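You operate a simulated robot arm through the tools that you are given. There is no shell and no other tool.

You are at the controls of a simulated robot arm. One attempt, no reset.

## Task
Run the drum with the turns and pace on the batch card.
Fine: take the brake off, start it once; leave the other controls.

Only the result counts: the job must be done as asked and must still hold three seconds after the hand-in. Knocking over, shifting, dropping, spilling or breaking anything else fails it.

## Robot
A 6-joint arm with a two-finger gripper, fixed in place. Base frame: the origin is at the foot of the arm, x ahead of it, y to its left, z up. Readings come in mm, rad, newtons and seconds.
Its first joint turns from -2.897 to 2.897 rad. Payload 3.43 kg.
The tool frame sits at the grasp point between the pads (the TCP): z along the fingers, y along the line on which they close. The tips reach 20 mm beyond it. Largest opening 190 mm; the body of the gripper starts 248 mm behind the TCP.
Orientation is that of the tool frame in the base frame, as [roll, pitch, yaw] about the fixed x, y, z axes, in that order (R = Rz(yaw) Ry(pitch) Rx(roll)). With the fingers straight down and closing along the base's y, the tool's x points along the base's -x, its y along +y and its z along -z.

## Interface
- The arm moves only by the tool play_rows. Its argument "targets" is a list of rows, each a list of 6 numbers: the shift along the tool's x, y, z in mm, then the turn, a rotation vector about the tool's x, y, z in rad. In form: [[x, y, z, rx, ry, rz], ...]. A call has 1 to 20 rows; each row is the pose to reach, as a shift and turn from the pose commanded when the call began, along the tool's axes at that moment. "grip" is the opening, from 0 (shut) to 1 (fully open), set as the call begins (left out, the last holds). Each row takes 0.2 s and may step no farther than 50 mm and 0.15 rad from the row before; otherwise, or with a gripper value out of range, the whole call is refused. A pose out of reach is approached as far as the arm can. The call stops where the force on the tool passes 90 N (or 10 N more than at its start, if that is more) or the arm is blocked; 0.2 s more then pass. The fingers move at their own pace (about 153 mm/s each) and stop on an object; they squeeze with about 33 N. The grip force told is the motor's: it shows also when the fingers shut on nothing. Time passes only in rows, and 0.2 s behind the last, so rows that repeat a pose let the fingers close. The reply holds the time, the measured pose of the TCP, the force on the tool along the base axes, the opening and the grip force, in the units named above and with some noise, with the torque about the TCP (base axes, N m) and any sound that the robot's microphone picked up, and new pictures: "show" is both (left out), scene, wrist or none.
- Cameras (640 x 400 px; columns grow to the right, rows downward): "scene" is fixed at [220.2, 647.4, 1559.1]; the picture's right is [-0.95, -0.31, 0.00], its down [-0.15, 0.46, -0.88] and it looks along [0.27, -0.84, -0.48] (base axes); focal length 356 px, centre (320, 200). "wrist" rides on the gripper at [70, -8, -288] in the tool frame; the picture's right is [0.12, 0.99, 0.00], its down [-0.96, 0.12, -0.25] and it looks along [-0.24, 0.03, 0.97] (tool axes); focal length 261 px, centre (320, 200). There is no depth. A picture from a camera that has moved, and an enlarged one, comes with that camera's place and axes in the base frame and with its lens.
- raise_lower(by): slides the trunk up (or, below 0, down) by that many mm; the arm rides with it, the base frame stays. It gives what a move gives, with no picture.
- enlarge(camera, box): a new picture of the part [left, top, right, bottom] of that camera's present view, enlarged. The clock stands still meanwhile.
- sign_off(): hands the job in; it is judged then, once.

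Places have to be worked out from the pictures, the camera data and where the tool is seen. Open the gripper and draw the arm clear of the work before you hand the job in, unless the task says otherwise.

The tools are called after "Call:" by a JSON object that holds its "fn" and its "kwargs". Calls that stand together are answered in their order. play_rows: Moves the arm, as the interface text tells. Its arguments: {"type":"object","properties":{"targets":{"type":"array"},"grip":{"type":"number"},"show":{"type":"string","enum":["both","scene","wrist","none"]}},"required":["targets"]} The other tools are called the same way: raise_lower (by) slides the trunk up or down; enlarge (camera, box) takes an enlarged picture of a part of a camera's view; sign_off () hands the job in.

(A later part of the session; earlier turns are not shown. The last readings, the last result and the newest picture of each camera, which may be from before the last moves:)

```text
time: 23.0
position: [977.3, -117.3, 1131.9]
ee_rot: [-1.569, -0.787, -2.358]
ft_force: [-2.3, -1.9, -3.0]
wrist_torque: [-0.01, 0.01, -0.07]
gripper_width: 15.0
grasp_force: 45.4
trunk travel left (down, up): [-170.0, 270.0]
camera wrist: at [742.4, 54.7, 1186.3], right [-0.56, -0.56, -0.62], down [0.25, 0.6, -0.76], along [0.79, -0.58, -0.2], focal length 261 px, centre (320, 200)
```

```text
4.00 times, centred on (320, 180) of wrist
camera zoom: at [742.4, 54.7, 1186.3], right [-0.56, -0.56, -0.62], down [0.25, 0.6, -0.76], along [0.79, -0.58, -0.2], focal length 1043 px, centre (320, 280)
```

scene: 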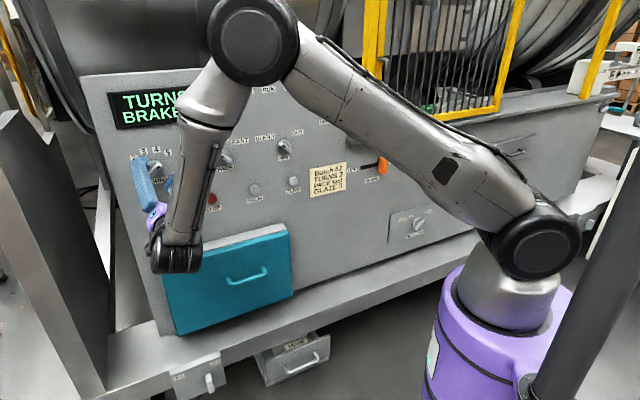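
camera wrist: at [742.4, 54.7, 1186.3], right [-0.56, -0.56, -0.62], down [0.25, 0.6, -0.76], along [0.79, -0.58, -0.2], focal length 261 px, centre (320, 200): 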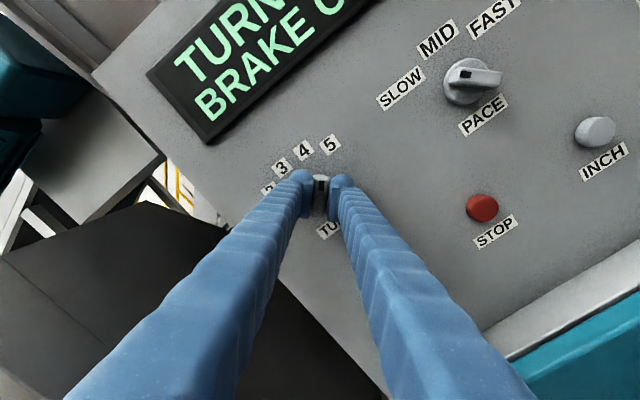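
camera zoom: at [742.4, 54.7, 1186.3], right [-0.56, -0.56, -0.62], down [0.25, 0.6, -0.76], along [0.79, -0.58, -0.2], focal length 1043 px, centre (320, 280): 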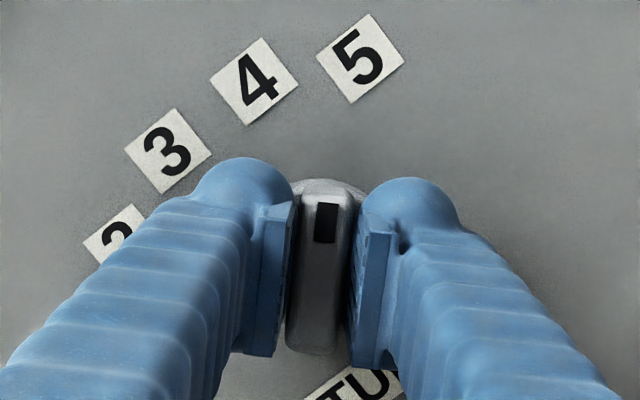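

Firm grip on the bar (15.0 mm wide, side forces only ~3 N). I turn it counter-clockwise toward 2, the first half of the 90°, watching the torque.

Call:
{"fn": "play_rows", "kwargs": {"targets": [[0, 0, 0, 0, 0, -0.105], [0, 0, 0, 0, 0, -0.209], [0, 0, 0, 0, 0, -0.314], [0, 0, 0, 0, 0, -0.419], [0, 0, 0, 0, 0, -0.524]], "grip": 0.0, "show": "wrist"}}

Call:
{"fn": "enlarge", "kwargs": {"camera": "wrist", "box": [240, 130, 400, 230]}}

```text
time: 24.2
position: [978.2, -116.7, 1132.3]
ee_rot: [-1.566, -1.312, -2.36]
ft_force: [7.8, -1.4, 1.3]
wrist_torque: [0.17, 0.17, 0.1]
gripper_width: 15.0
grasp_force: 45.0
trunk travel left (down, up): [-170.0, 270.0]
camera wrist: at [766.9, 79.2, 1201.0], right [-0.7, -0.7, -0.14], down [-0.08, 0.27, -0.96], along [0.71, -0.66, -0.24], focal length 261 px, centre (320, 200)
```

wrist: 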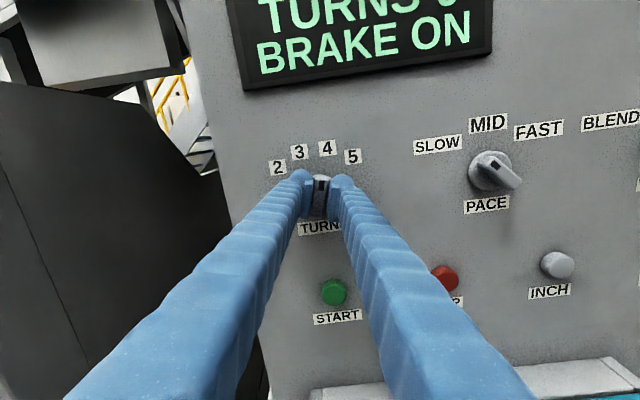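

```text
4.00 times, centred on (320, 180) of wrist
camera zoom: at [766.9, 79.2, 1201.0], right [-0.7, -0.7, -0.14], down [-0.08, 0.27, -0.96], along [0.71, -0.66, -0.24], focal length 1043 px, centre (320, 280)
```

zoom: 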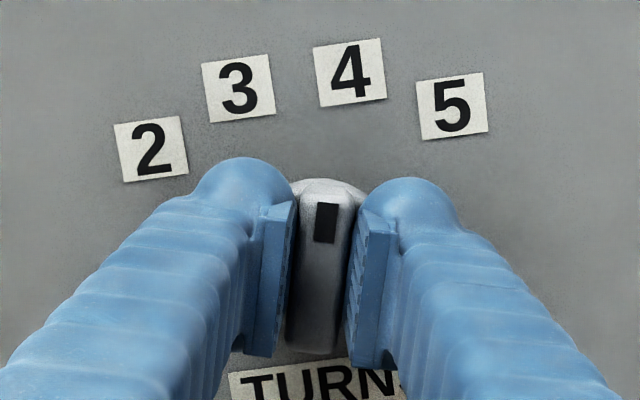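

The bar follows the grip and now points at 4, with almost no resistance. I continue the remaining 60° to 2.

Call:
{"fn": "play_rows", "kwargs": {"targets": [[0, 0, 0, 0, 0, -0.105], [0, 0, 0, 0, 0, -0.209], [0, 0, 0, 0, 0, -0.314], [0, 0, 0, 0, 0, -0.419], [0, 0, 0, 0, 0, -0.524], [0, 0, 0, 0, 0, -0.628], [0, 0, 0, 0, 0, -0.733], [0, 0, 0, 0, 0, -0.838], [0, 0, 0, 0, 0, -0.942], [0, 0, 0, 0, 0, -1.047], [0, 0, 0, 0, 0, -1.047]], "grip": 0.0, "show": "both"}}

Call:
{"fn": "enlarge", "kwargs": {"camera": "wrist", "box": [240, 130, 400, 230]}}

```text
time: 26.6
position: [980.8, -114.9, 1130.8]
ee_rot: [1.568, -0.783, 0.79]
ft_force: [30.8, 12.6, 9.1]
wrist_torque: [0.1, -0.12, 0.17]
gripper_width: 15.4
grasp_force: 45.7
trunk travel left (down, up): [-170.0, 270.0]
camera wrist: at [814.1, 126.9, 1173.5], right [-0.43, -0.44, 0.79], down [-0.71, -0.37, -0.6], along [0.55, -0.82, -0.15], focal length 261 px, centre (320, 200)
```

scene: 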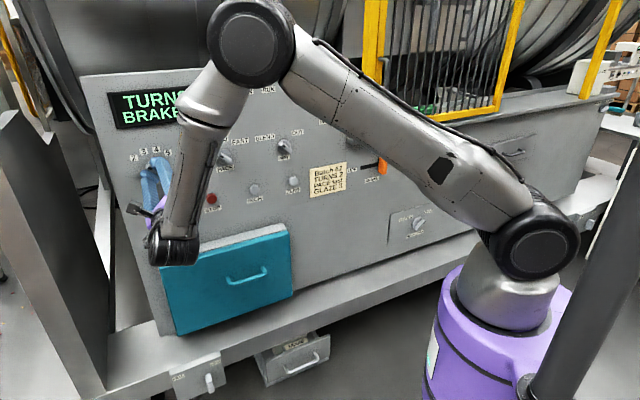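
wrist: 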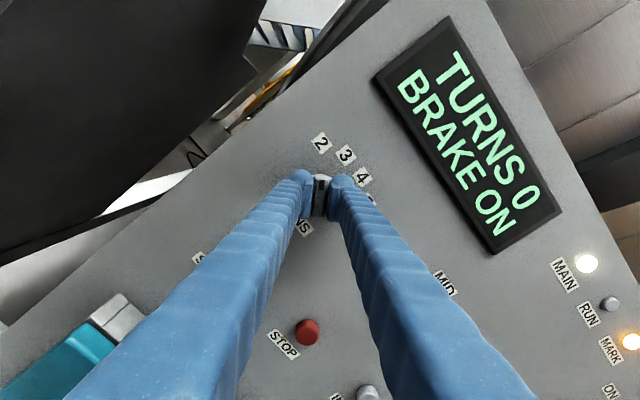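

```text
4.00 times, centred on (320, 180) of wrist
camera zoom: at [814.1, 126.9, 1173.5], right [-0.43, -0.44, 0.79], down [-0.71, -0.37, -0.6], along [0.55, -0.82, -0.15], focal length 1043 px, centre (320, 280)
```

zoom: 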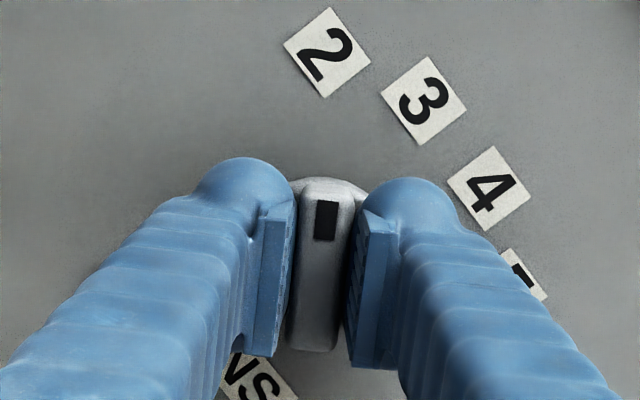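

The pointer now stands at label 2 (−45°). I open the fingers, back off, and check where the knob settles.

Call:
{"fn": "play_rows", "kwargs": {"targets": [[0, 0, 0, 0, 0, 0], [0, 0, 0, 0, 0, 0], [0, 0, -20, 0, 0, 0], [0, 0, -50, 0, 0, 0], [0, 0, -75, 0, 0, 0], [0, 0, -75, 0, 0, 0]], "grip": 0.35, "show": "both"}}

Call:
{"fn": "enlarge", "kwargs": {"camera": "wrist", "box": [272, 140, 368, 200]}}

Call:
{"fn": "enlarge", "kwargs": {"camera": "scene", "box": [122, 140, 186, 180]}}

```text
time: 28.0
position: [924.9, -64.1, 1132.3]
ee_rot: [1.568, -0.784, 0.783]
ft_force: [0.0, 0.9, -0.8]
wrist_torque: [-0.01, 0.02, -0.04]
gripper_width: 66.5
grasp_force: 0.0
trunk travel left (down, up): [-170.0, 270.0]
camera wrist: at [759.9, 178.4, 1174.6], right [-0.44, -0.43, 0.79], down [-0.71, -0.36, -0.6], along [0.55, -0.82, -0.15], focal length 261 px, centre (320, 200)
```

scene: 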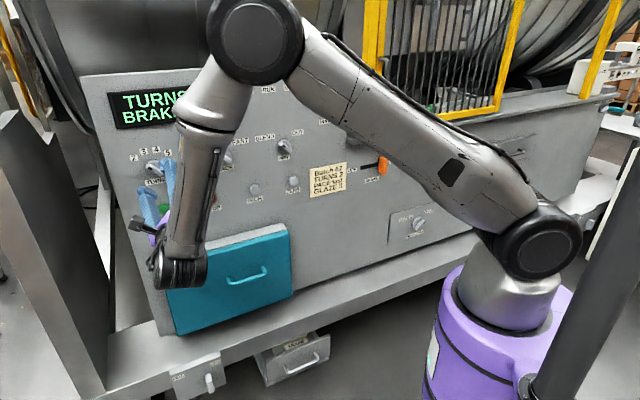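
wrist: 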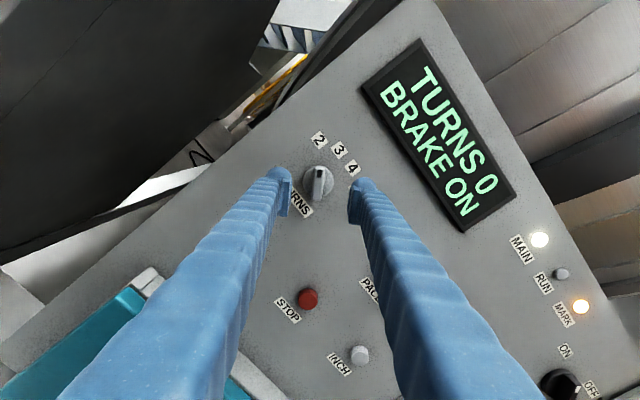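

```text
6.67 times, centred on (320, 170) of wrist
camera zoom: at [759.9, 178.4, 1174.6], right [-0.44, -0.43, 0.79], down [-0.71, -0.36, -0.6], along [0.55, -0.82, -0.15], focal length 1738 px, centre (320, 400)
```

zoom: 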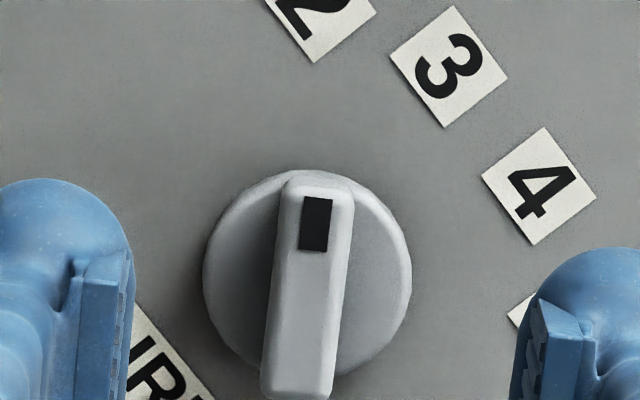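

```text
10.00 times, centred on (154, 160) of scene
camera zoom: at [220.2, 647.4, 1559.1], right [-0.95, -0.31, 0.0], down [-0.15, 0.46, -0.88], along [0.27, -0.84, -0.48], focal length 3560 px, centre (1980, 600)
```

zoom: 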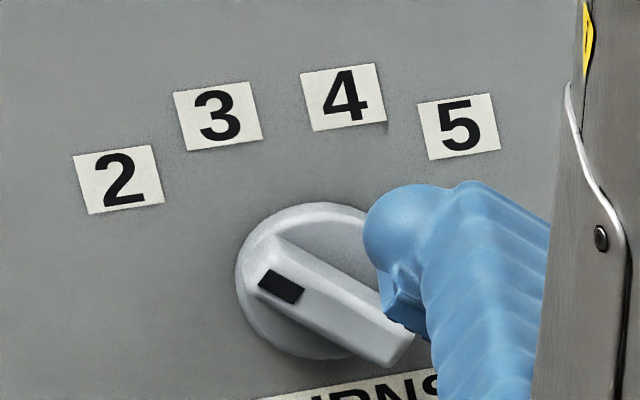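

TURNS rests with its mark on 2 (about 45° left, mirror image of where 5 stood). The gripper roll already matches PACE at SLOW, so I slide 208 mm right along the panel to PACE.

Call:
{"fn": "play_rows", "kwargs": {"targets": [[-24.5, 24.5, -5, 0, 0, 0], [-49, 49, -9, 0, 0, 0], [-73.5, 73.5, -9, 0, 0, 0], [-98, 98, -9, 0, 0, 0], [-122.5, 122.5, -9, 0, 0, 0], [-146.9, 146.9, -9, 0, 0, 0], [-146.9, 146.9, -9, 0, 0, 0]], "grip": 0.35, "show": "both"}}

Call:
{"fn": "enlarge", "kwargs": {"camera": "wrist", "box": [272, 150, 368, 210]}}

Call:
{"fn": "enlarge", "kwargs": {"camera": "scene", "box": [122, 140, 186, 180]}}

```text
time: 29.6
position: [770.6, -204.1, 1132.9]
ee_rot: [1.571, -0.782, 0.785]
ft_force: [-0.1, -1.1, 0.7]
wrist_torque: [0.01, -0.01, 0.07]
gripper_width: 66.2
grasp_force: 0.0
trunk travel left (down, up): [-170.0, 270.0]
camera wrist: at [605.7, 38.2, 1175.5], right [-0.44, -0.44, 0.79], down [-0.71, -0.36, -0.6], along [0.55, -0.82, -0.15], focal length 261 px, centre (320, 200)
```

scene: 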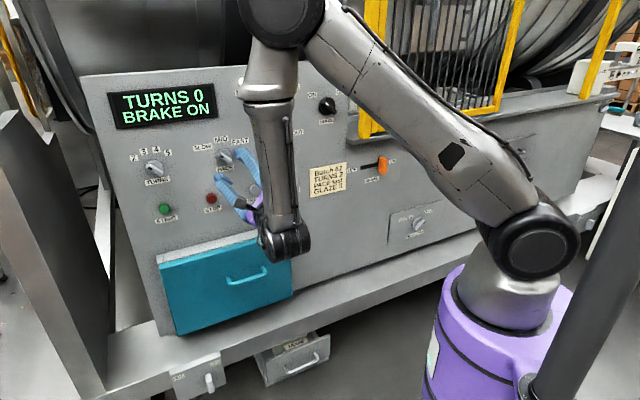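
wrist: 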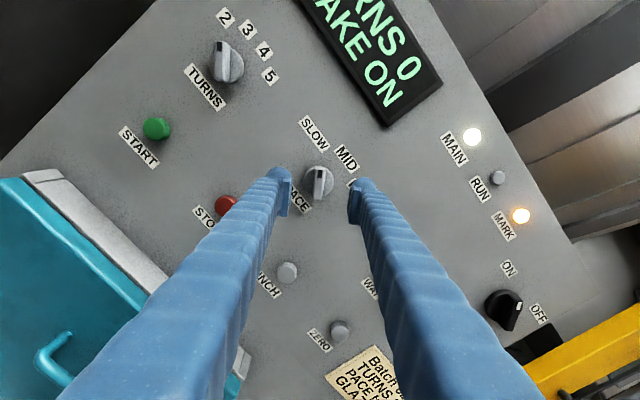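

```text
6.67 times, centred on (320, 180) of wrist
camera zoom: at [605.7, 38.2, 1175.5], right [-0.44, -0.44, 0.79], down [-0.71, -0.36, -0.6], along [0.55, -0.82, -0.15], focal length 1738 px, centre (320, 333)
```

zoom: 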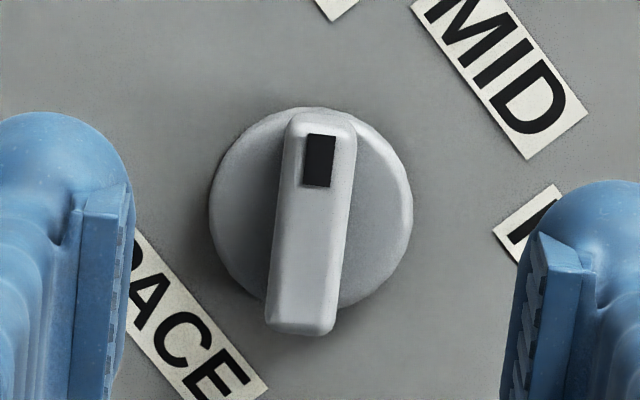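

```text
10.00 times, centred on (154, 160) of scene
camera zoom: at [220.2, 647.4, 1559.1], right [-0.95, -0.31, 0.0], down [-0.15, 0.46, -0.88], along [0.27, -0.84, -0.48], focal length 3560 px, centre (1980, 600)
```

zoom: 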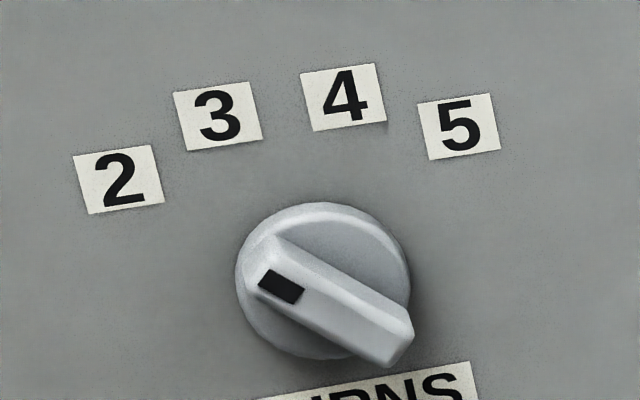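

PACE's bar is exactly aligned with the fingers at SLOW (45°), and its centre is about 2.4 mm below my axis. I correct that and advance 84 mm to the same depth that worked on TURNS, with the fingers 30 mm apart.

Call:
{"fn": "play_rows", "kwargs": {"targets": [[-1.9, -1.5, 30, 0, 0, 0], [-1.9, -1.5, 60, 0, 0, 0], [-1.9, -1.5, 74, 0, 0, 0], [-1.9, -1.5, 80, 0, 0, 0], [-1.9, -1.5, 84, 0, 0, 0], [-1.9, -1.5, 84, 0, 0, 0]], "grip": 0.158, "show": "wrist"}}

Call:
{"fn": "enlarge", "kwargs": {"camera": "wrist", "box": [240, 130, 400, 230]}}

```text
time: 31.0
position: [829.9, -263.1, 1130.1]
ee_rot: [1.571, -0.783, 0.785]
ft_force: [-0.6, 0.0, 0.2]
wrist_torque: [-0.01, -0.01, 0.0]
gripper_width: 30.2
grasp_force: 0.0
trunk travel left (down, up): [-170.0, 270.0]
camera wrist: at [665.6, -21.5, 1172.7], right [-0.44, -0.44, 0.79], down [-0.71, -0.36, -0.6], along [0.55, -0.82, -0.15], focal length 261 px, centre (320, 200)
```

wrist: 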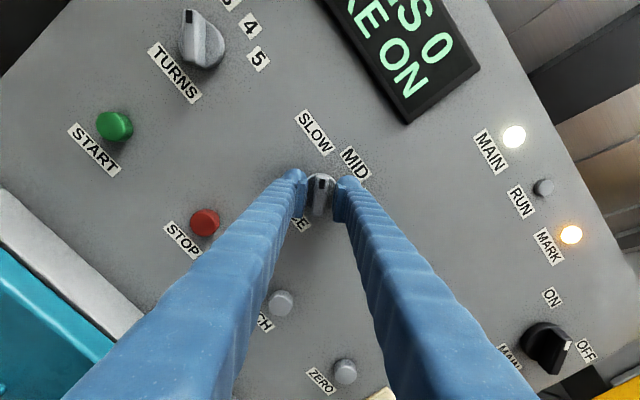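

```text
4.00 times, centred on (320, 180) of wrist
camera zoom: at [665.6, -21.5, 1172.7], right [-0.44, -0.44, 0.79], down [-0.71, -0.36, -0.6], along [0.55, -0.82, -0.15], focal length 1043 px, centre (320, 280)
```

zoom: 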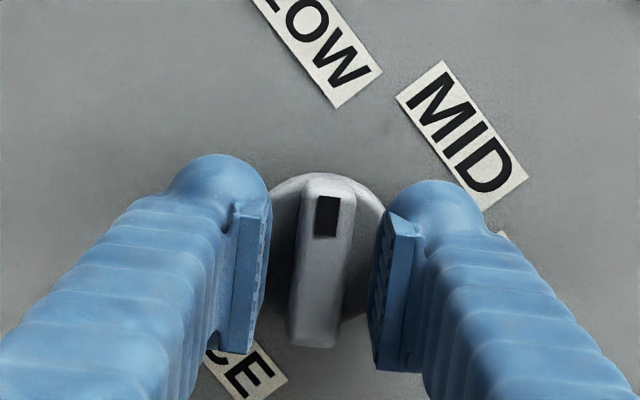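

The bar is centred between the pads and nothing is in contact. I close on it.

Call:
{"fn": "play_rows", "kwargs": {"targets": [[0, 0, 0.8, 0, 0, 0], [0, 0, 0.8, 0, 0, 0], [0, 0, 0.8, 0, 0, 0]], "grip": 0.0, "show": "none"}}

```text
time: 31.8
position: [830.9, -262.3, 1132.4]
ee_rot: [1.571, -0.783, 0.787]
ft_force: [-7.9, 5.6, -1.0]
wrist_torque: [0.04, -0.03, 0.0]
gripper_width: 15.1
grasp_force: 45.1
trunk travel left (down, up): [-170.0, 270.0]
```

Gripped at 15.1 mm with small forces. I turn it clockwise +90° from SLOW to FAST, in two calls.

Call:
{"fn": "play_rows", "kwargs": {"targets": [[0, 0, 0, 0, 0, 0.105], [0, 0, 0, 0, 0, 0.209], [0, 0, 0, 0, 0, 0.314], [0, 0, 0, 0, 0, 0.419], [0, 0, 0, 0, 0, 0.524], [0, 0, 0, 0, 0, 0.628], [0, 0, 0, 0, 0, 0.733], [0, 0, 0, 0, 0, 0.785]], "grip": 0.0, "show": "wrist"}}

Call:
{"fn": "play_rows", "kwargs": {"targets": [[0, 0, 0, 0, 0, 0.105], [0, 0, 0, 0, 0, 0.209], [0, 0, 0, 0, 0, 0.314], [0, 0, 0, 0, 0, 0.419], [0, 0, 0, 0, 0, 0.524], [0, 0, 0, 0, 0, 0.628], [0, 0, 0, 0, 0, 0.733], [0, 0, 0, 0, 0, 0.785], [0, 0, 0, 0, 0, 0.785]], "grip": 0.0, "show": "both"}}

Call:
{"fn": "enlarge", "kwargs": {"camera": "wrist", "box": [240, 130, 400, 230]}}

```text
time: 33.6
position: [829.8, -263.9, 1130.4]
ee_rot: [1.103, -1.569, 1.253]
ft_force: [-15.7, 10.5, -5.2]
wrist_torque: [-0.18, -0.21, -0.01]
gripper_width: 15.1
grasp_force: 45.1
trunk travel left (down, up): [-170.0, 270.0]
camera wrist: at [631.8, -55.3, 1199.8], right [-0.7, -0.7, 0.12], down [-0.26, 0.09, -0.96], along [0.66, -0.71, -0.25], focal length 261 px, centre (320, 200)
```

wrist: 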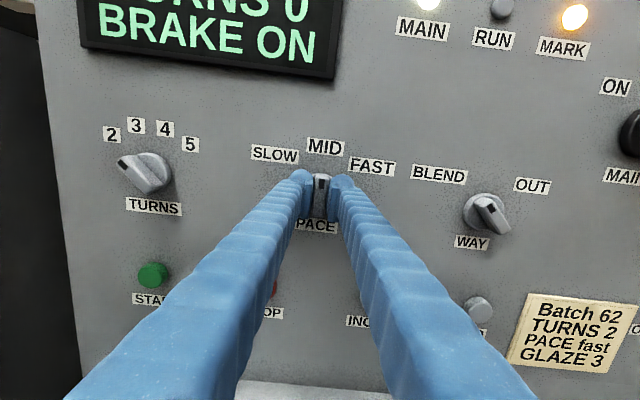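

```text
time: 35.6
position: [830.1, -264.5, 1130.9]
ee_rot: [-1.567, -0.788, -2.359]
ft_force: [-20.7, 7.3, -8.1]
wrist_torque: [-0.01, 0.0, -0.13]
gripper_width: 15.1
grasp_force: 44.4
trunk travel left (down, up): [-170.0, 270.0]
camera wrist: at [594.5, -92.6, 1184.9], right [-0.56, -0.56, -0.62], down [0.25, 0.6, -0.76], along [0.79, -0.58, -0.19], focal length 261 px, centre (320, 200)
```

scene: 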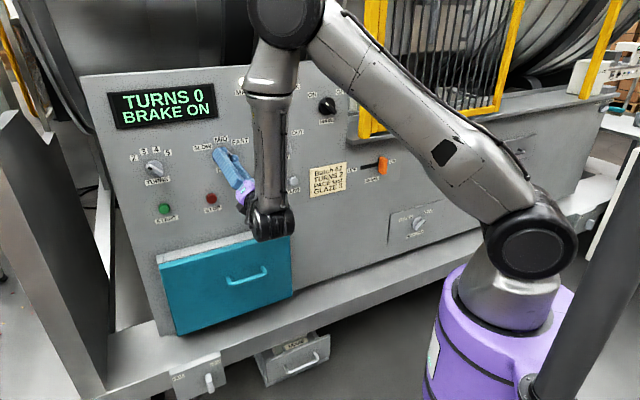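
wrist: 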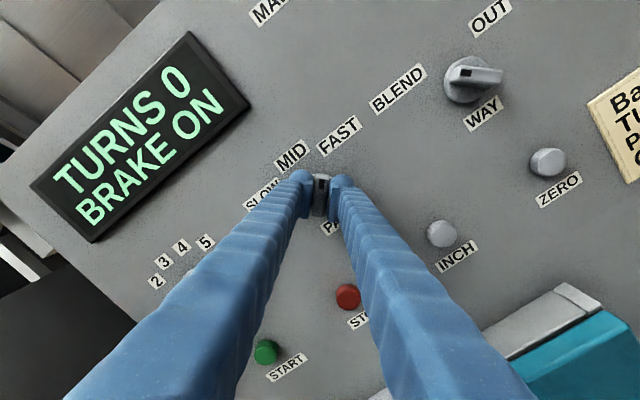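

```text
4.00 times, centred on (320, 180) of wrist
camera zoom: at [594.5, -92.6, 1184.9], right [-0.56, -0.56, -0.62], down [0.25, 0.6, -0.76], along [0.79, -0.58, -0.19], focal length 1043 px, centre (320, 280)
```

zoom: 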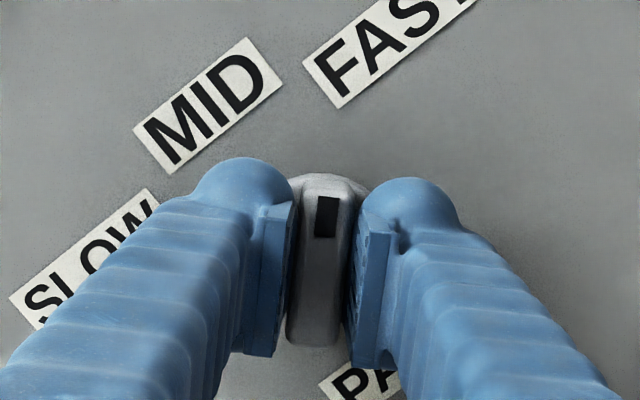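

PACE now points at FAST. I release, back off 80 mm and verify both knobs.

Call:
{"fn": "play_rows", "kwargs": {"targets": [[0, 0, 0, 0, 0, 0], [0, 0, 0, 0, 0, 0], [0, 0, -20, 0, 0, 0], [0, 0, -50, 0, 0, 0], [0, 0, -80, 0, 0, 0], [0, 0, -80, 0, 0, 0]], "grip": 0.35, "show": "both"}}

Call:
{"fn": "enlarge", "kwargs": {"camera": "wrist", "box": [272, 150, 368, 210]}}

Call:
{"fn": "enlarge", "kwargs": {"camera": "scene", "box": [120, 130, 280, 230]}}

```text
time: 37.0
position: [774.0, -206.3, 1130.0]
ee_rot: [-1.569, -0.788, -2.357]
ft_force: [-0.5, 0.3, -0.5]
wrist_torque: [0.02, 0.02, -0.06]
gripper_width: 66.6
grasp_force: 0.0
trunk travel left (down, up): [-170.0, 270.0]
camera wrist: at [539.4, -35.0, 1185.0], right [-0.56, -0.56, -0.62], down [0.25, 0.6, -0.76], along [0.79, -0.58, -0.19], focal length 261 px, centre (320, 200)
```

scene: 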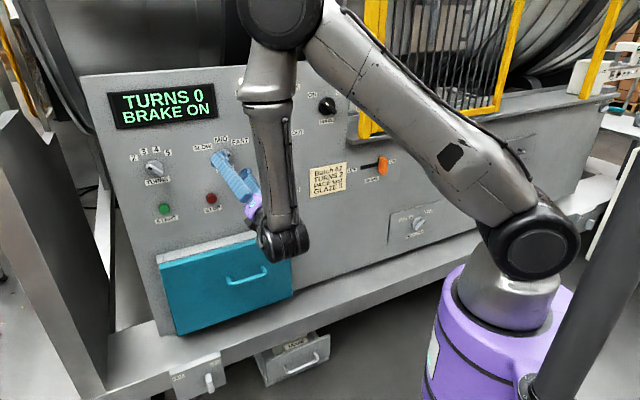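
wrist: 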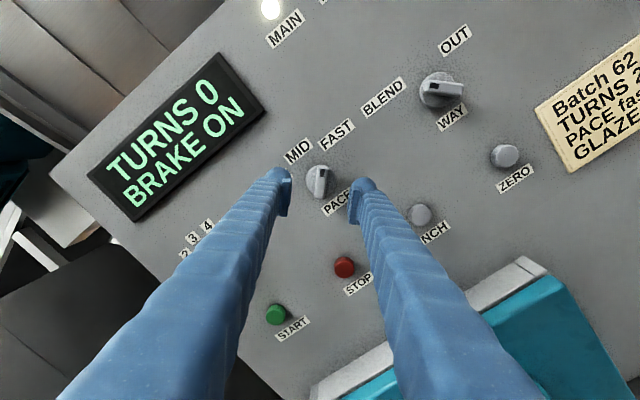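

```text
6.67 times, centred on (320, 180) of wrist
camera zoom: at [539.4, -35.0, 1185.0], right [-0.56, -0.56, -0.62], down [0.25, 0.6, -0.76], along [0.79, -0.58, -0.19], focal length 1738 px, centre (320, 333)
```

zoom: 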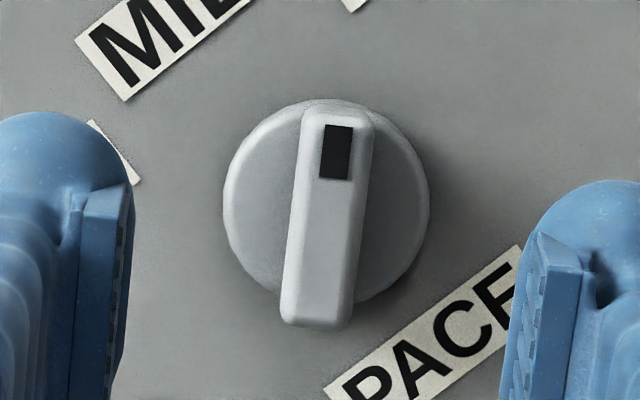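

```text
4.00 times, centred on (200, 180) of scene
camera zoom: at [220.2, 647.4, 1559.1], right [-0.95, -0.31, 0.0], down [-0.15, 0.46, -0.88], along [0.27, -0.84, -0.48], focal length 1424 px, centre (800, 280)
```

zoom: 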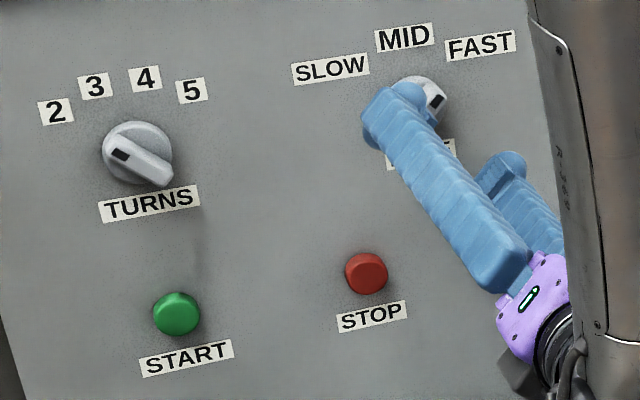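

TURNS stands on 2 and PACE on FAST, both released cleanly. Next is the brake: I roll the gripper to −180° (closing horizontally) while dropping to z≈990 and starting to move right, staying ~80 mm clear of the panel's buttons.

Call:
{"fn": "play_rows", "kwargs": {"targets": [[5.3, 30, -2, 0, 0, -0.098], [10.6, 60.1, -4, 0, 0, -0.196], [15.9, 90.2, -6, 0, 0, -0.295], [21.2, 120.2, -8, 0, 0, -0.393], [26.5, 150.3, -10, 0, 0, -0.491], [31.8, 180.3, -10, 0, 0, -0.589], [37.1, 210.4, -10, 0, 0, -0.687], [42.4, 240.4, -10, 0, 0, -0.7854], [42.4, 240.4, -10, 0, 0, -0.7854]], "grip": 0.35, "show": "both"}}

```text
time: 39.0
position: [658.2, -339.5, 983.1]
ee_rot: [2.899, -1.56, -0.552]
ft_force: [-0.7, 0.0, 0.5]
wrist_torque: [0.0, 0.0, 0.01]
gripper_width: 66.7
grasp_force: 0.1
out of reach, approached as far as the arm can: row 5, 6, 7, 8, 9
trunk travel left (down, up): [-170.0, 270.0]
camera wrist: at [463.4, -128.4, 1056.3], right [-0.71, -0.69, 0.12], down [-0.27, 0.1, -0.96], along [0.65, -0.71, -0.26], focal length 261 px, centre (320, 200)
```

scene: 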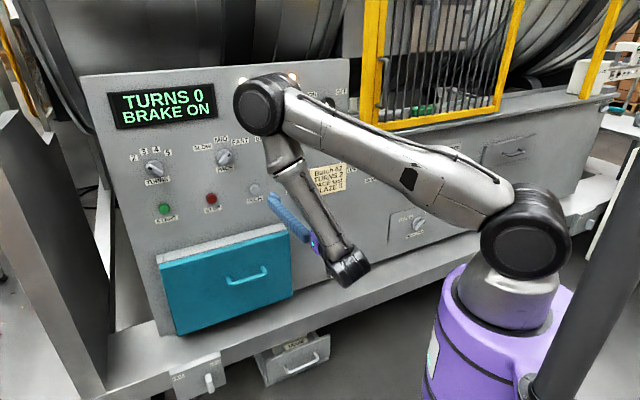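
wrist: 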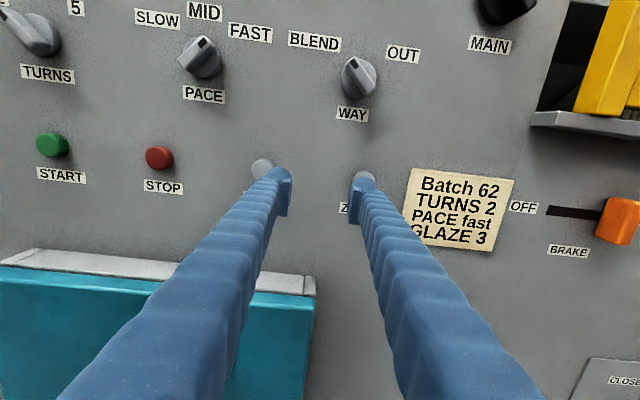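

The straight crossing folds the arm too far (wrist too close to the base axis), so the pose was clipped, with no contact. I'll pitch the tool ~50° downward here, which moves the wrist up and outward, and then cross toward the brake.

Call:
{"fn": "play_rows", "kwargs": {"targets": [[0, 0, 0, 0, -0.125, 0], [0, 0, 0, 0, -0.25, 0], [0, 0, 0, 0, -0.374, 0], [0, 0, 0, 0, -0.499, 0], [0, 0, 0, 0, -0.624, 0], [0, 0, 0, 0, -0.749, 0], [0, 0, 0, 0, -0.873, 0]], "grip": 0.35, "show": "both"}}

```text
time: 40.6
position: [658.2, -338.3, 984.8]
ee_rot: [3.14, -0.698, -0.784]
ft_force: [0.2, -0.3, 0.2]
wrist_torque: [0.02, 0.01, -0.01]
gripper_width: 66.2
grasp_force: 0.1
out of reach, approached as far as the arm can: row 1, 2, 3, 4
trunk travel left (down, up): [-170.0, 270.0]
camera wrist: at [570.9, -240.1, 1249.3], right [-0.64, -0.77, 0.08], down [-0.72, 0.55, -0.43], along [0.28, -0.33, -0.9], focal length 261 px, centre (320, 200)
```

scene: 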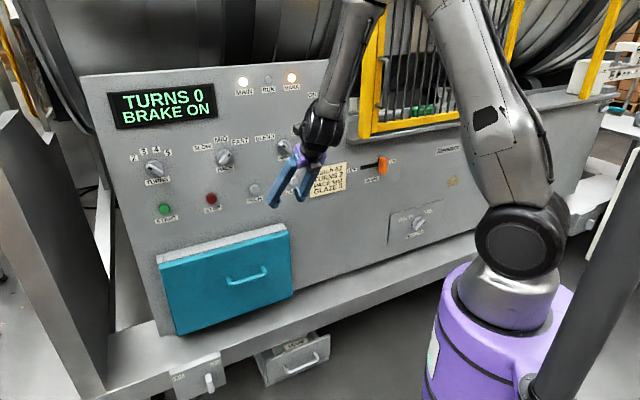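
wrist: 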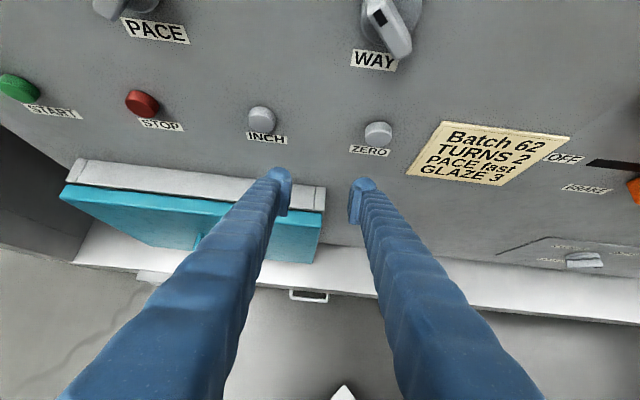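

Pitched to 50° down without trouble and the arm has unfolded nicely. Now I cross 445 mm to the right, backing off slightly, to stand in front of the brake handle (estimated e≈−225, z≈985, front at d≈757).

Call:
{"fn": "play_rows", "kwargs": {"targets": [[1, 30, -10, 0, 0, 0], [2, 75, -20, 0, 0, 0], [3.7, 120, -23, 0, 0, 0], [3.7, 165, -23, 0, 0, 0], [3.7, 210, -23, 0, 0, 0], [3.7, 255, -23, 0, 0, 0], [3.7, 300, -23, 0, 0, 0], [3.7, 345, -23, 0, 0, 0], [3.7, 390, -23, 0, 0, 0], [3.7, 425, -23, 0, 0, 0], [3.7, 445, -23, 0, 0, 0], [3.7, 445, -23, 0, 0, 0]], "grip": 0.35, "show": "both"}}

```text
time: 43.2
position: [402.4, -626.8, 1044.4]
ee_rot: [2.99, -0.607, -0.796]
ft_force: [-0.2, 0.4, 0.1]
wrist_torque: [0.0, 0.02, -0.02]
gripper_width: 66.5
grasp_force: 0.0
out of reach, approached as far as the arm can: row 4, 5, 6, 7, 8, 9, 10, 11, 12
trunk travel left (down, up): [-170.0, 270.0]
camera wrist: at [365.3, -518.5, 1316.5], right [-0.69, -0.7, 0.19], down [-0.71, 0.62, -0.33], along [0.11, -0.36, -0.92], focal length 261 px, centre (320, 200)
```

scene: 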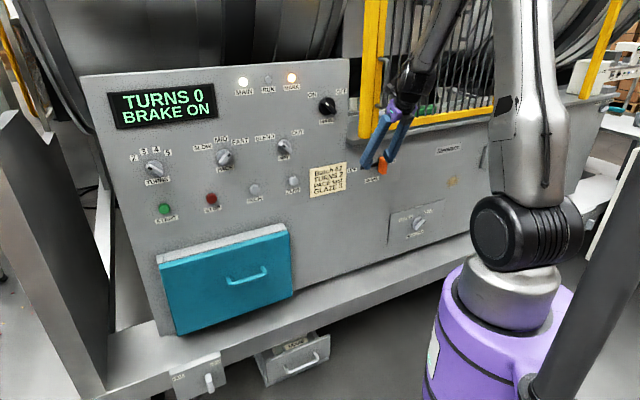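
wrist: 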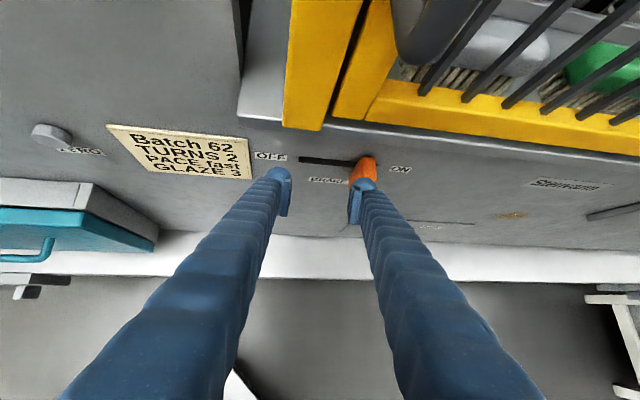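

The arm is clipped again, near a wrist singularity, with the tool at e≈−159, d≈728, z≈1044 just above and in front of the brake; forces are ~0. I look closely at the handle before going on.

Call:
{"fn": "enlarge", "kwargs": {"camera": "wrist", "box": [240, 110, 440, 235]}}

Call:
{"fn": "enlarge", "kwargs": {"camera": "scene", "box": [320, 90, 480, 190]}}

```text
3.20 times, centred on (340, 172) of wrist
camera zoom: at [365.3, -518.5, 1316.5], right [-0.69, -0.7, 0.19], down [-0.71, 0.62, -0.33], along [0.11, -0.36, -0.92], focal length 834 px, centre (256, 288)
```

zoom: 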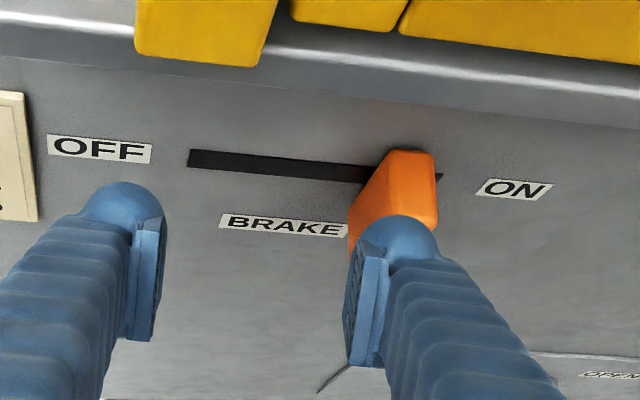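

```text
4.00 times, centred on (400, 140) of scene
camera zoom: at [220.2, 647.4, 1559.1], right [-0.95, -0.31, 0.0], down [-0.15, 0.46, -0.88], along [0.27, -0.84, -0.48], focal length 1424 px, centre (0, 440)
```

zoom: 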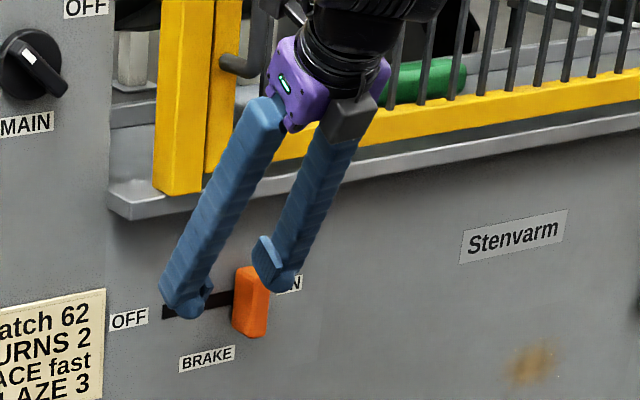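

The slot runs from e≈−258 to e≈−141 at z≈988, with the handle (~20 mm wide, ~48 mm proud) at its right end near e≈−235. To unfold the arm I first go back left past the gate, then raise the trunk, which gives a comfortable reach for a shallower tool pitch.

Call:
{"fn": "play_rows", "kwargs": {"targets": [[-3.3, -43.2, -8.9, 0, 0, 0], [-6.6, -86.5, -17.9, 0, 0, 0], [-9.9, -129.7, -26.8, 0, 0, 0], [-13.3, -173, -35.8, 0, 0, 0], [-16.6, -216.2, -44.7, 0, 0, 0], [-19.9, -259.5, -53.7, 0, 0, 0], [-23.2, -302.7, -62.6, 0, 0, 0], [-23.2, -302.7, -62.6, 0, 0, 0]], "grip": 0.35, "show": "both"}}

```text
time: 45.0
position: [603.7, -390.8, 1047.0]
ee_rot: [2.99, -0.606, -0.795]
ft_force: [0.1, 0.2, 0.4]
wrist_torque: [-0.04, 0.04, -0.03]
gripper_width: 66.4
grasp_force: 0.0
trunk travel left (down, up): [-170.0, 270.0]
camera wrist: at [566.9, -281.5, 1319.0], right [-0.69, -0.7, 0.19], down [-0.71, 0.62, -0.33], along [0.11, -0.37, -0.92], focal length 261 px, centre (320, 200)
```

scene: 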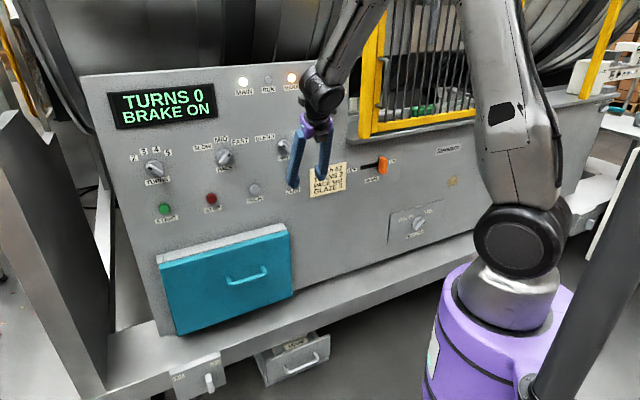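
wrist: 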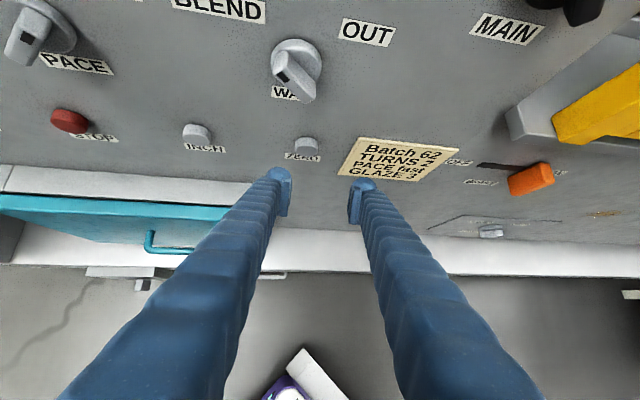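

Clear of the gate at e≈150, d≈703. I raise the trunk by its full 270 mm so the arm can work downward with a shallow tool pitch.

Call:
{"fn": "raise_lower", "kwargs": {"by": 268}}

```text
time: 47.7
position: [603.5, -391.5, 1315.0]
ee_rot: [2.992, -0.606, -0.794]
ft_force: [0.0, -0.7, -0.1]
wrist_torque: [-0.01, 0.01, -0.03]
gripper_width: 66.4
grasp_force: 0.1
trunk travel left (down, up): [-438.0, 2.0]
```

Trunk is up, nothing touched. I now lower the tool to z≈985 at e≈150 while squaring it to the panel with a 35° downward pitch.

Call:
{"fn": "play_rows", "kwargs": {"targets": [[-24.9, -4.9, 32.6, 0.0193, 0.0442, 0.0026], [-49.8, -9.8, 65.1, 0.0385, 0.0884, 0.0051], [-74.7, -14.7, 97.7, 0.0578, 0.1326, 0.0077], [-99.6, -19.6, 130.3, 0.0771, 0.1769, 0.0102], [-124.4, -24.5, 162.8, 0.0963, 0.2211, 0.0128], [-149.3, -29.4, 195.4, 0.1156, 0.2653, 0.0153], [-174.2, -34.3, 227.9, 0.1348, 0.3095, 0.0179], [-199.1, -39.2, 260.5, 0.1541, 0.3537, 0.0204], [-199.1, -39.2, 260.5, 0.1541, 0.3537, 0.0204]], "grip": 0.35, "show": "both"}}

```text
time: 49.7
position: [592.9, -381.8, 984.6]
ee_rot: [-3.141, -0.959, -0.784]
ft_force: [-0.2, 0.2, -0.3]
wrist_torque: [-0.01, -0.01, 0.05]
gripper_width: 66.6
grasp_force: 0.1
trunk travel left (down, up): [-438.0, 2.0]
camera wrist: at [460.1, -238.9, 1206.9], right [-0.65, -0.75, 0.1], down [-0.61, 0.45, -0.65], along [0.44, -0.48, -0.76], focal length 261 px, centre (320, 200)
```

scene: 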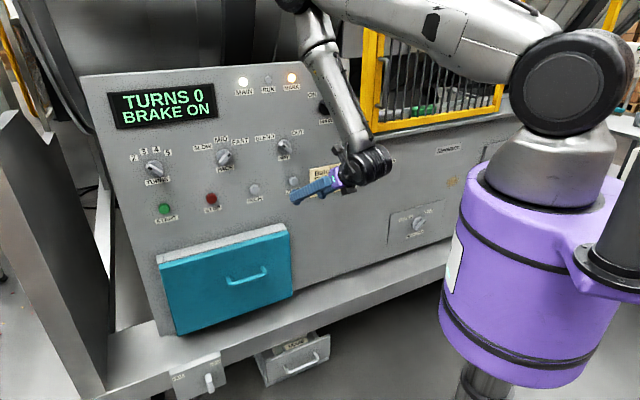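
wrist: 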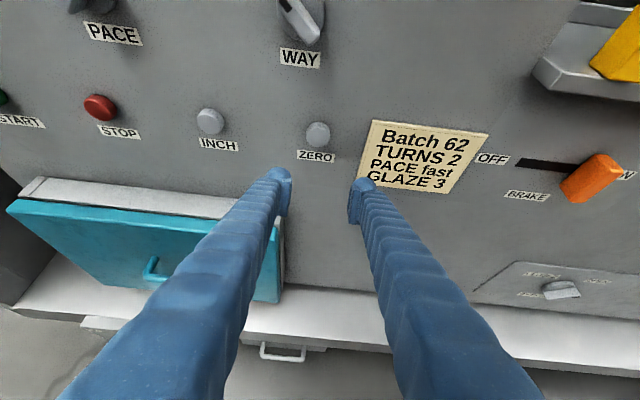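

Pose reached exactly (e≈149, d≈689, z≈985, 35° pitch). I zoom on the brake from this view to place the handle before crossing.

Call:
{"fn": "enlarge", "kwargs": {"camera": "wrist", "box": [480, 110, 640, 210]}}

```text
4.00 times, centred on (560, 160) of wrist
camera zoom: at [460.1, -238.9, 1206.9], right [-0.65, -0.75, 0.1], down [-0.61, 0.45, -0.65], along [0.44, -0.48, -0.76], focal length 1043 px, centre (-640, 360)
```

zoom: 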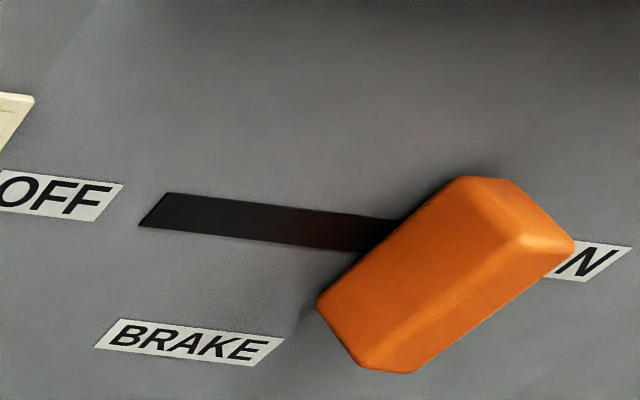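

The handle front is centred near e≈−225, d≈765, z≈988, and the slot's OFF end is at e≈−137. I cross to stand in front of it at d≈700 with the fingers straddling its line.

Call:
{"fn": "play_rows", "kwargs": {"targets": [[10.4, 42, 12, 0, 0, 0], [10.4, 84, 12, 0, 0, 0], [10.4, 126, 12, 0, 0, 0], [10.4, 168, 12, 0, 0, 0], [10.4, 210, 12, 0, 0, 0], [10.4, 252, 12, 0, 0, 0], [10.4, 294, 10, 0, 0, 0], [10.4, 336, 8, 0, 0, 0], [10.4, 374, 6, 0, 0, 0], [10.4, 374, 6, 0, 0, 0]], "grip": 0.35, "show": "both"}}

Call:
{"fn": "enlarge", "kwargs": {"camera": "wrist", "box": [240, 120, 400, 220]}}

```text
time: 51.9
position: [459.8, -547.9, 994.0]
ee_rot: [2.896, -0.961, -0.783]
ft_force: [0.1, -0.9, -0.5]
wrist_torque: [-0.01, 0.0, -0.01]
gripper_width: 66.6
grasp_force: 0.1
out of reach, approached as far as the arm can: row 1, 2, 3, 4, 5, 6, 7, 8, 9, 10
trunk travel left (down, up): [-438.0, 2.0]
camera wrist: at [382.3, -361.6, 1209.3], right [-0.77, -0.59, 0.24], down [-0.58, 0.51, -0.64], along [0.26, -0.63, -0.74], focal length 261 px, centre (320, 200)
```

scene: 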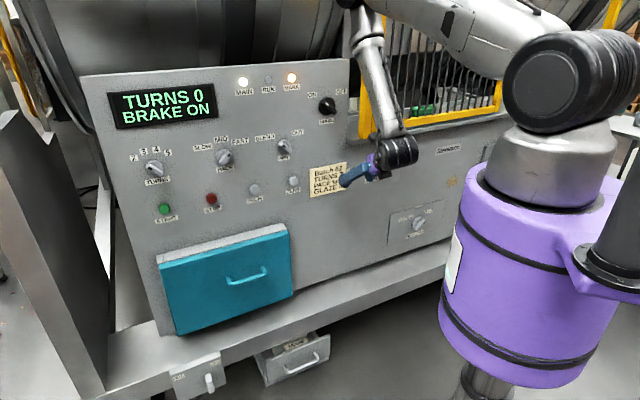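
wrist: 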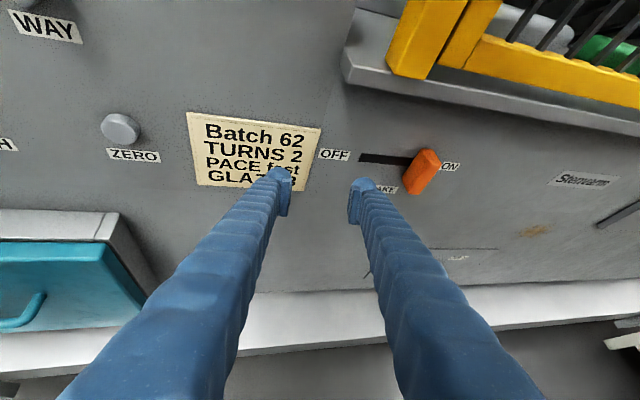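

```text
4.00 times, centred on (320, 170) of wrist
camera zoom: at [382.3, -361.6, 1209.3], right [-0.77, -0.59, 0.24], down [-0.58, 0.51, -0.64], along [0.26, -0.63, -0.74], focal length 1043 px, centre (320, 320)
```

zoom: 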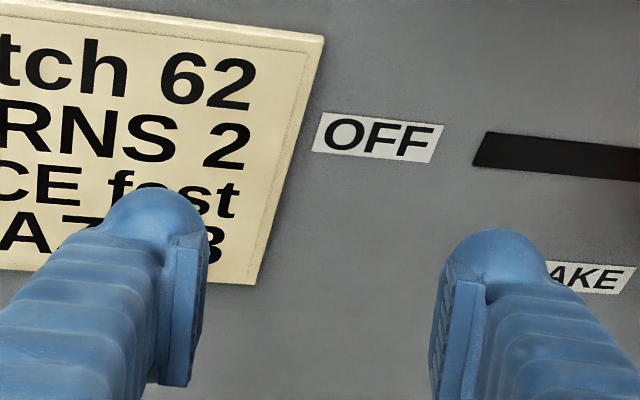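

The clips follow a pattern: in this wrist configuration joint 4 hits its limit when the tool points nearly radially. So I'll push the brake lever with closed fingers from its right side, the tool yawed further right (azimuth ≈ −82°). First I turn to that orientation here, away from the handle.

Call:
{"fn": "play_rows", "kwargs": {"targets": [[-3.4, 8.5, -1, -0.0577, -0.0093, 0.0731], [-6.7, 17, -2, -0.1153, -0.0185, 0.1462], [-10.1, 25.4, -3.1, -0.173, -0.0278, 0.2193], [-13.4, 33.9, -4.1, -0.2306, -0.037, 0.2924], [-16.8, 42.4, -5.1, -0.2883, -0.0463, 0.3655], [-16.8, 42.4, -5.1, -0.2883, -0.0463, 0.3655]], "grip": 0.0, "show": "both"}}

```text
time: 53.3
position: [416.9, -560.8, 989.8]
ee_rot: [-3.14, -0.96, -1.436]
ft_force: [0.4, 0.5, -0.4]
wrist_torque: [0.0, 0.0, 0.03]
gripper_width: 0.0
grasp_force: 33.4
trunk travel left (down, up): [-438.0, 2.0]
camera wrist: at [397.7, -366.3, 1211.1], right [-0.97, -0.2, 0.1], down [-0.22, 0.73, -0.65], along [0.06, -0.65, -0.76], focal length 261 px, centre (320, 200)
```

scene: 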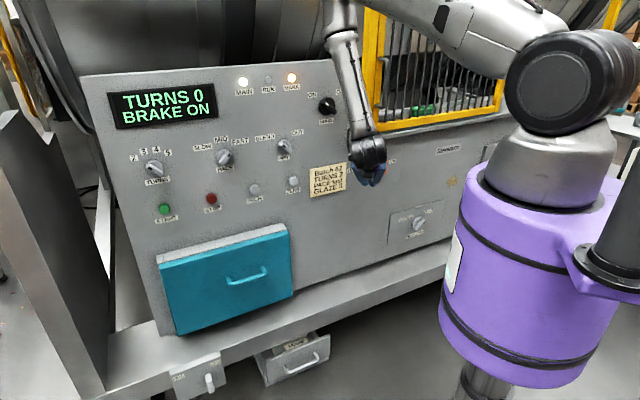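
wrist: 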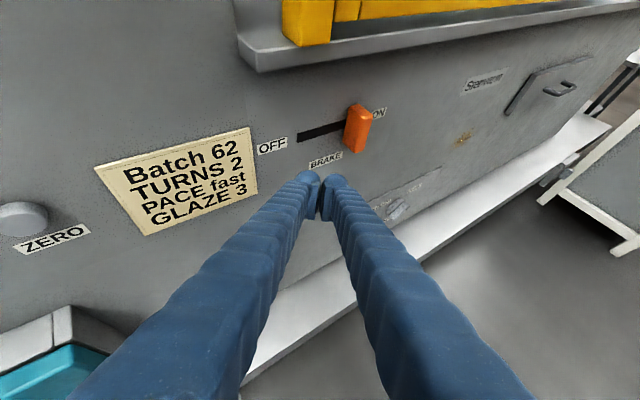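

That pose is reached exactly, confirming the limit model. I now pass in front of the handle to its right side (e≈−292), keeping the tips ~35 mm in front of it.

Call:
{"fn": "play_rows", "kwargs": {"targets": [[13.7, 28.5, 21.3, 0, 0, 0], [27.3, 57.1, 42.5, 0, 0, 0], [41, 85.6, 63.8, 0, 0, 0], [54.6, 114.2, 85, 0, 0, 0], [68.3, 142.7, 106.3, 0, 0, 0], [68.3, 142.7, 106.3, 0, 0, 0]], "grip": 0.0, "show": "both"}}

Call:
{"fn": "enlarge", "kwargs": {"camera": "wrist", "box": [240, 100, 400, 200]}}

Call:
{"fn": "enlarge", "kwargs": {"camera": "scene", "box": [320, 110, 480, 210]}}

```text
time: 54.7
position: [294.3, -704.8, 983.6]
ee_rot: [3.14, -0.959, -1.431]
ft_force: [0.3, 0.1, 0.6]
wrist_torque: [0.0, 0.02, -0.03]
gripper_width: 0.0
grasp_force: 32.9
trunk travel left (down, up): [-438.0, 2.0]
camera wrist: at [274.4, -511.0, 1205.7], right [-0.97, -0.21, 0.1], down [-0.22, 0.73, -0.65], along [0.06, -0.65, -0.76], focal length 261 px, centre (320, 200)
```

scene: 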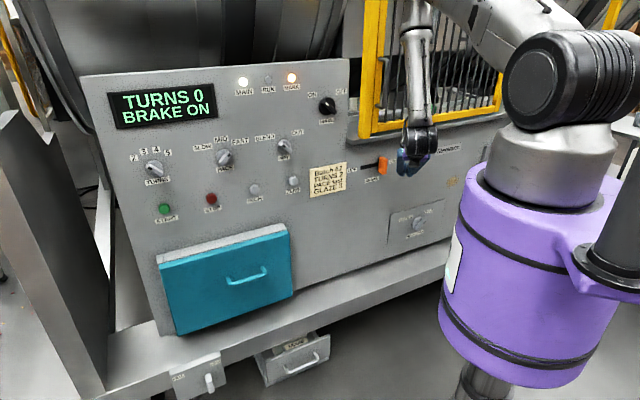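
wrist: 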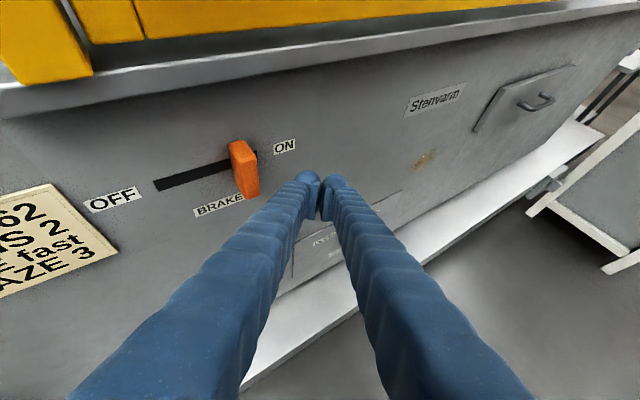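

```text
4.00 times, centred on (320, 150) of wrist
camera zoom: at [274.4, -511.0, 1205.7], right [-0.97, -0.21, 0.1], down [-0.22, 0.73, -0.65], along [0.06, -0.65, -0.76], focal length 1043 px, centre (320, 400)
```

zoom: 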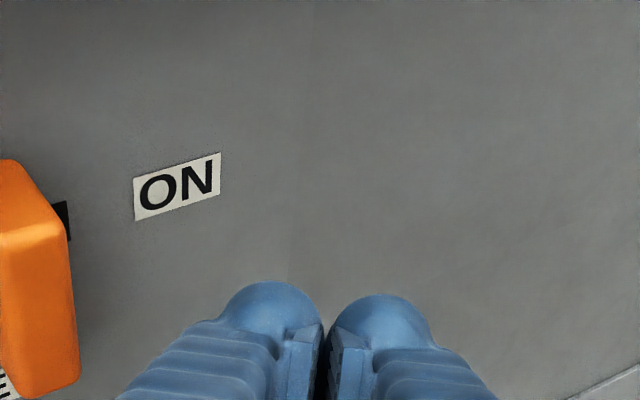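

```text
4.00 times, centred on (400, 160) of scene
camera zoom: at [220.2, 647.4, 1559.1], right [-0.95, -0.31, 0.0], down [-0.15, 0.46, -0.88], along [0.27, -0.84, -0.48], focal length 1424 px, centre (0, 360)
```

zoom: 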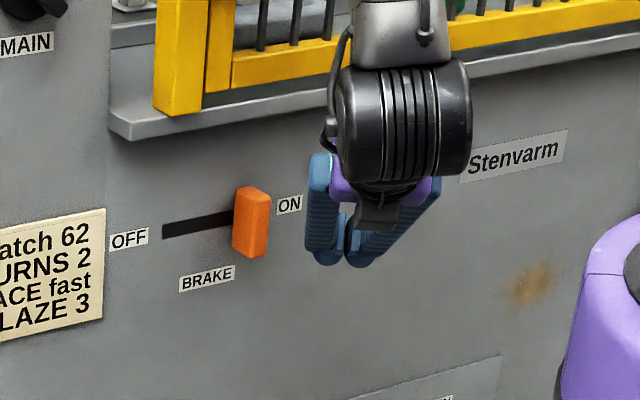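

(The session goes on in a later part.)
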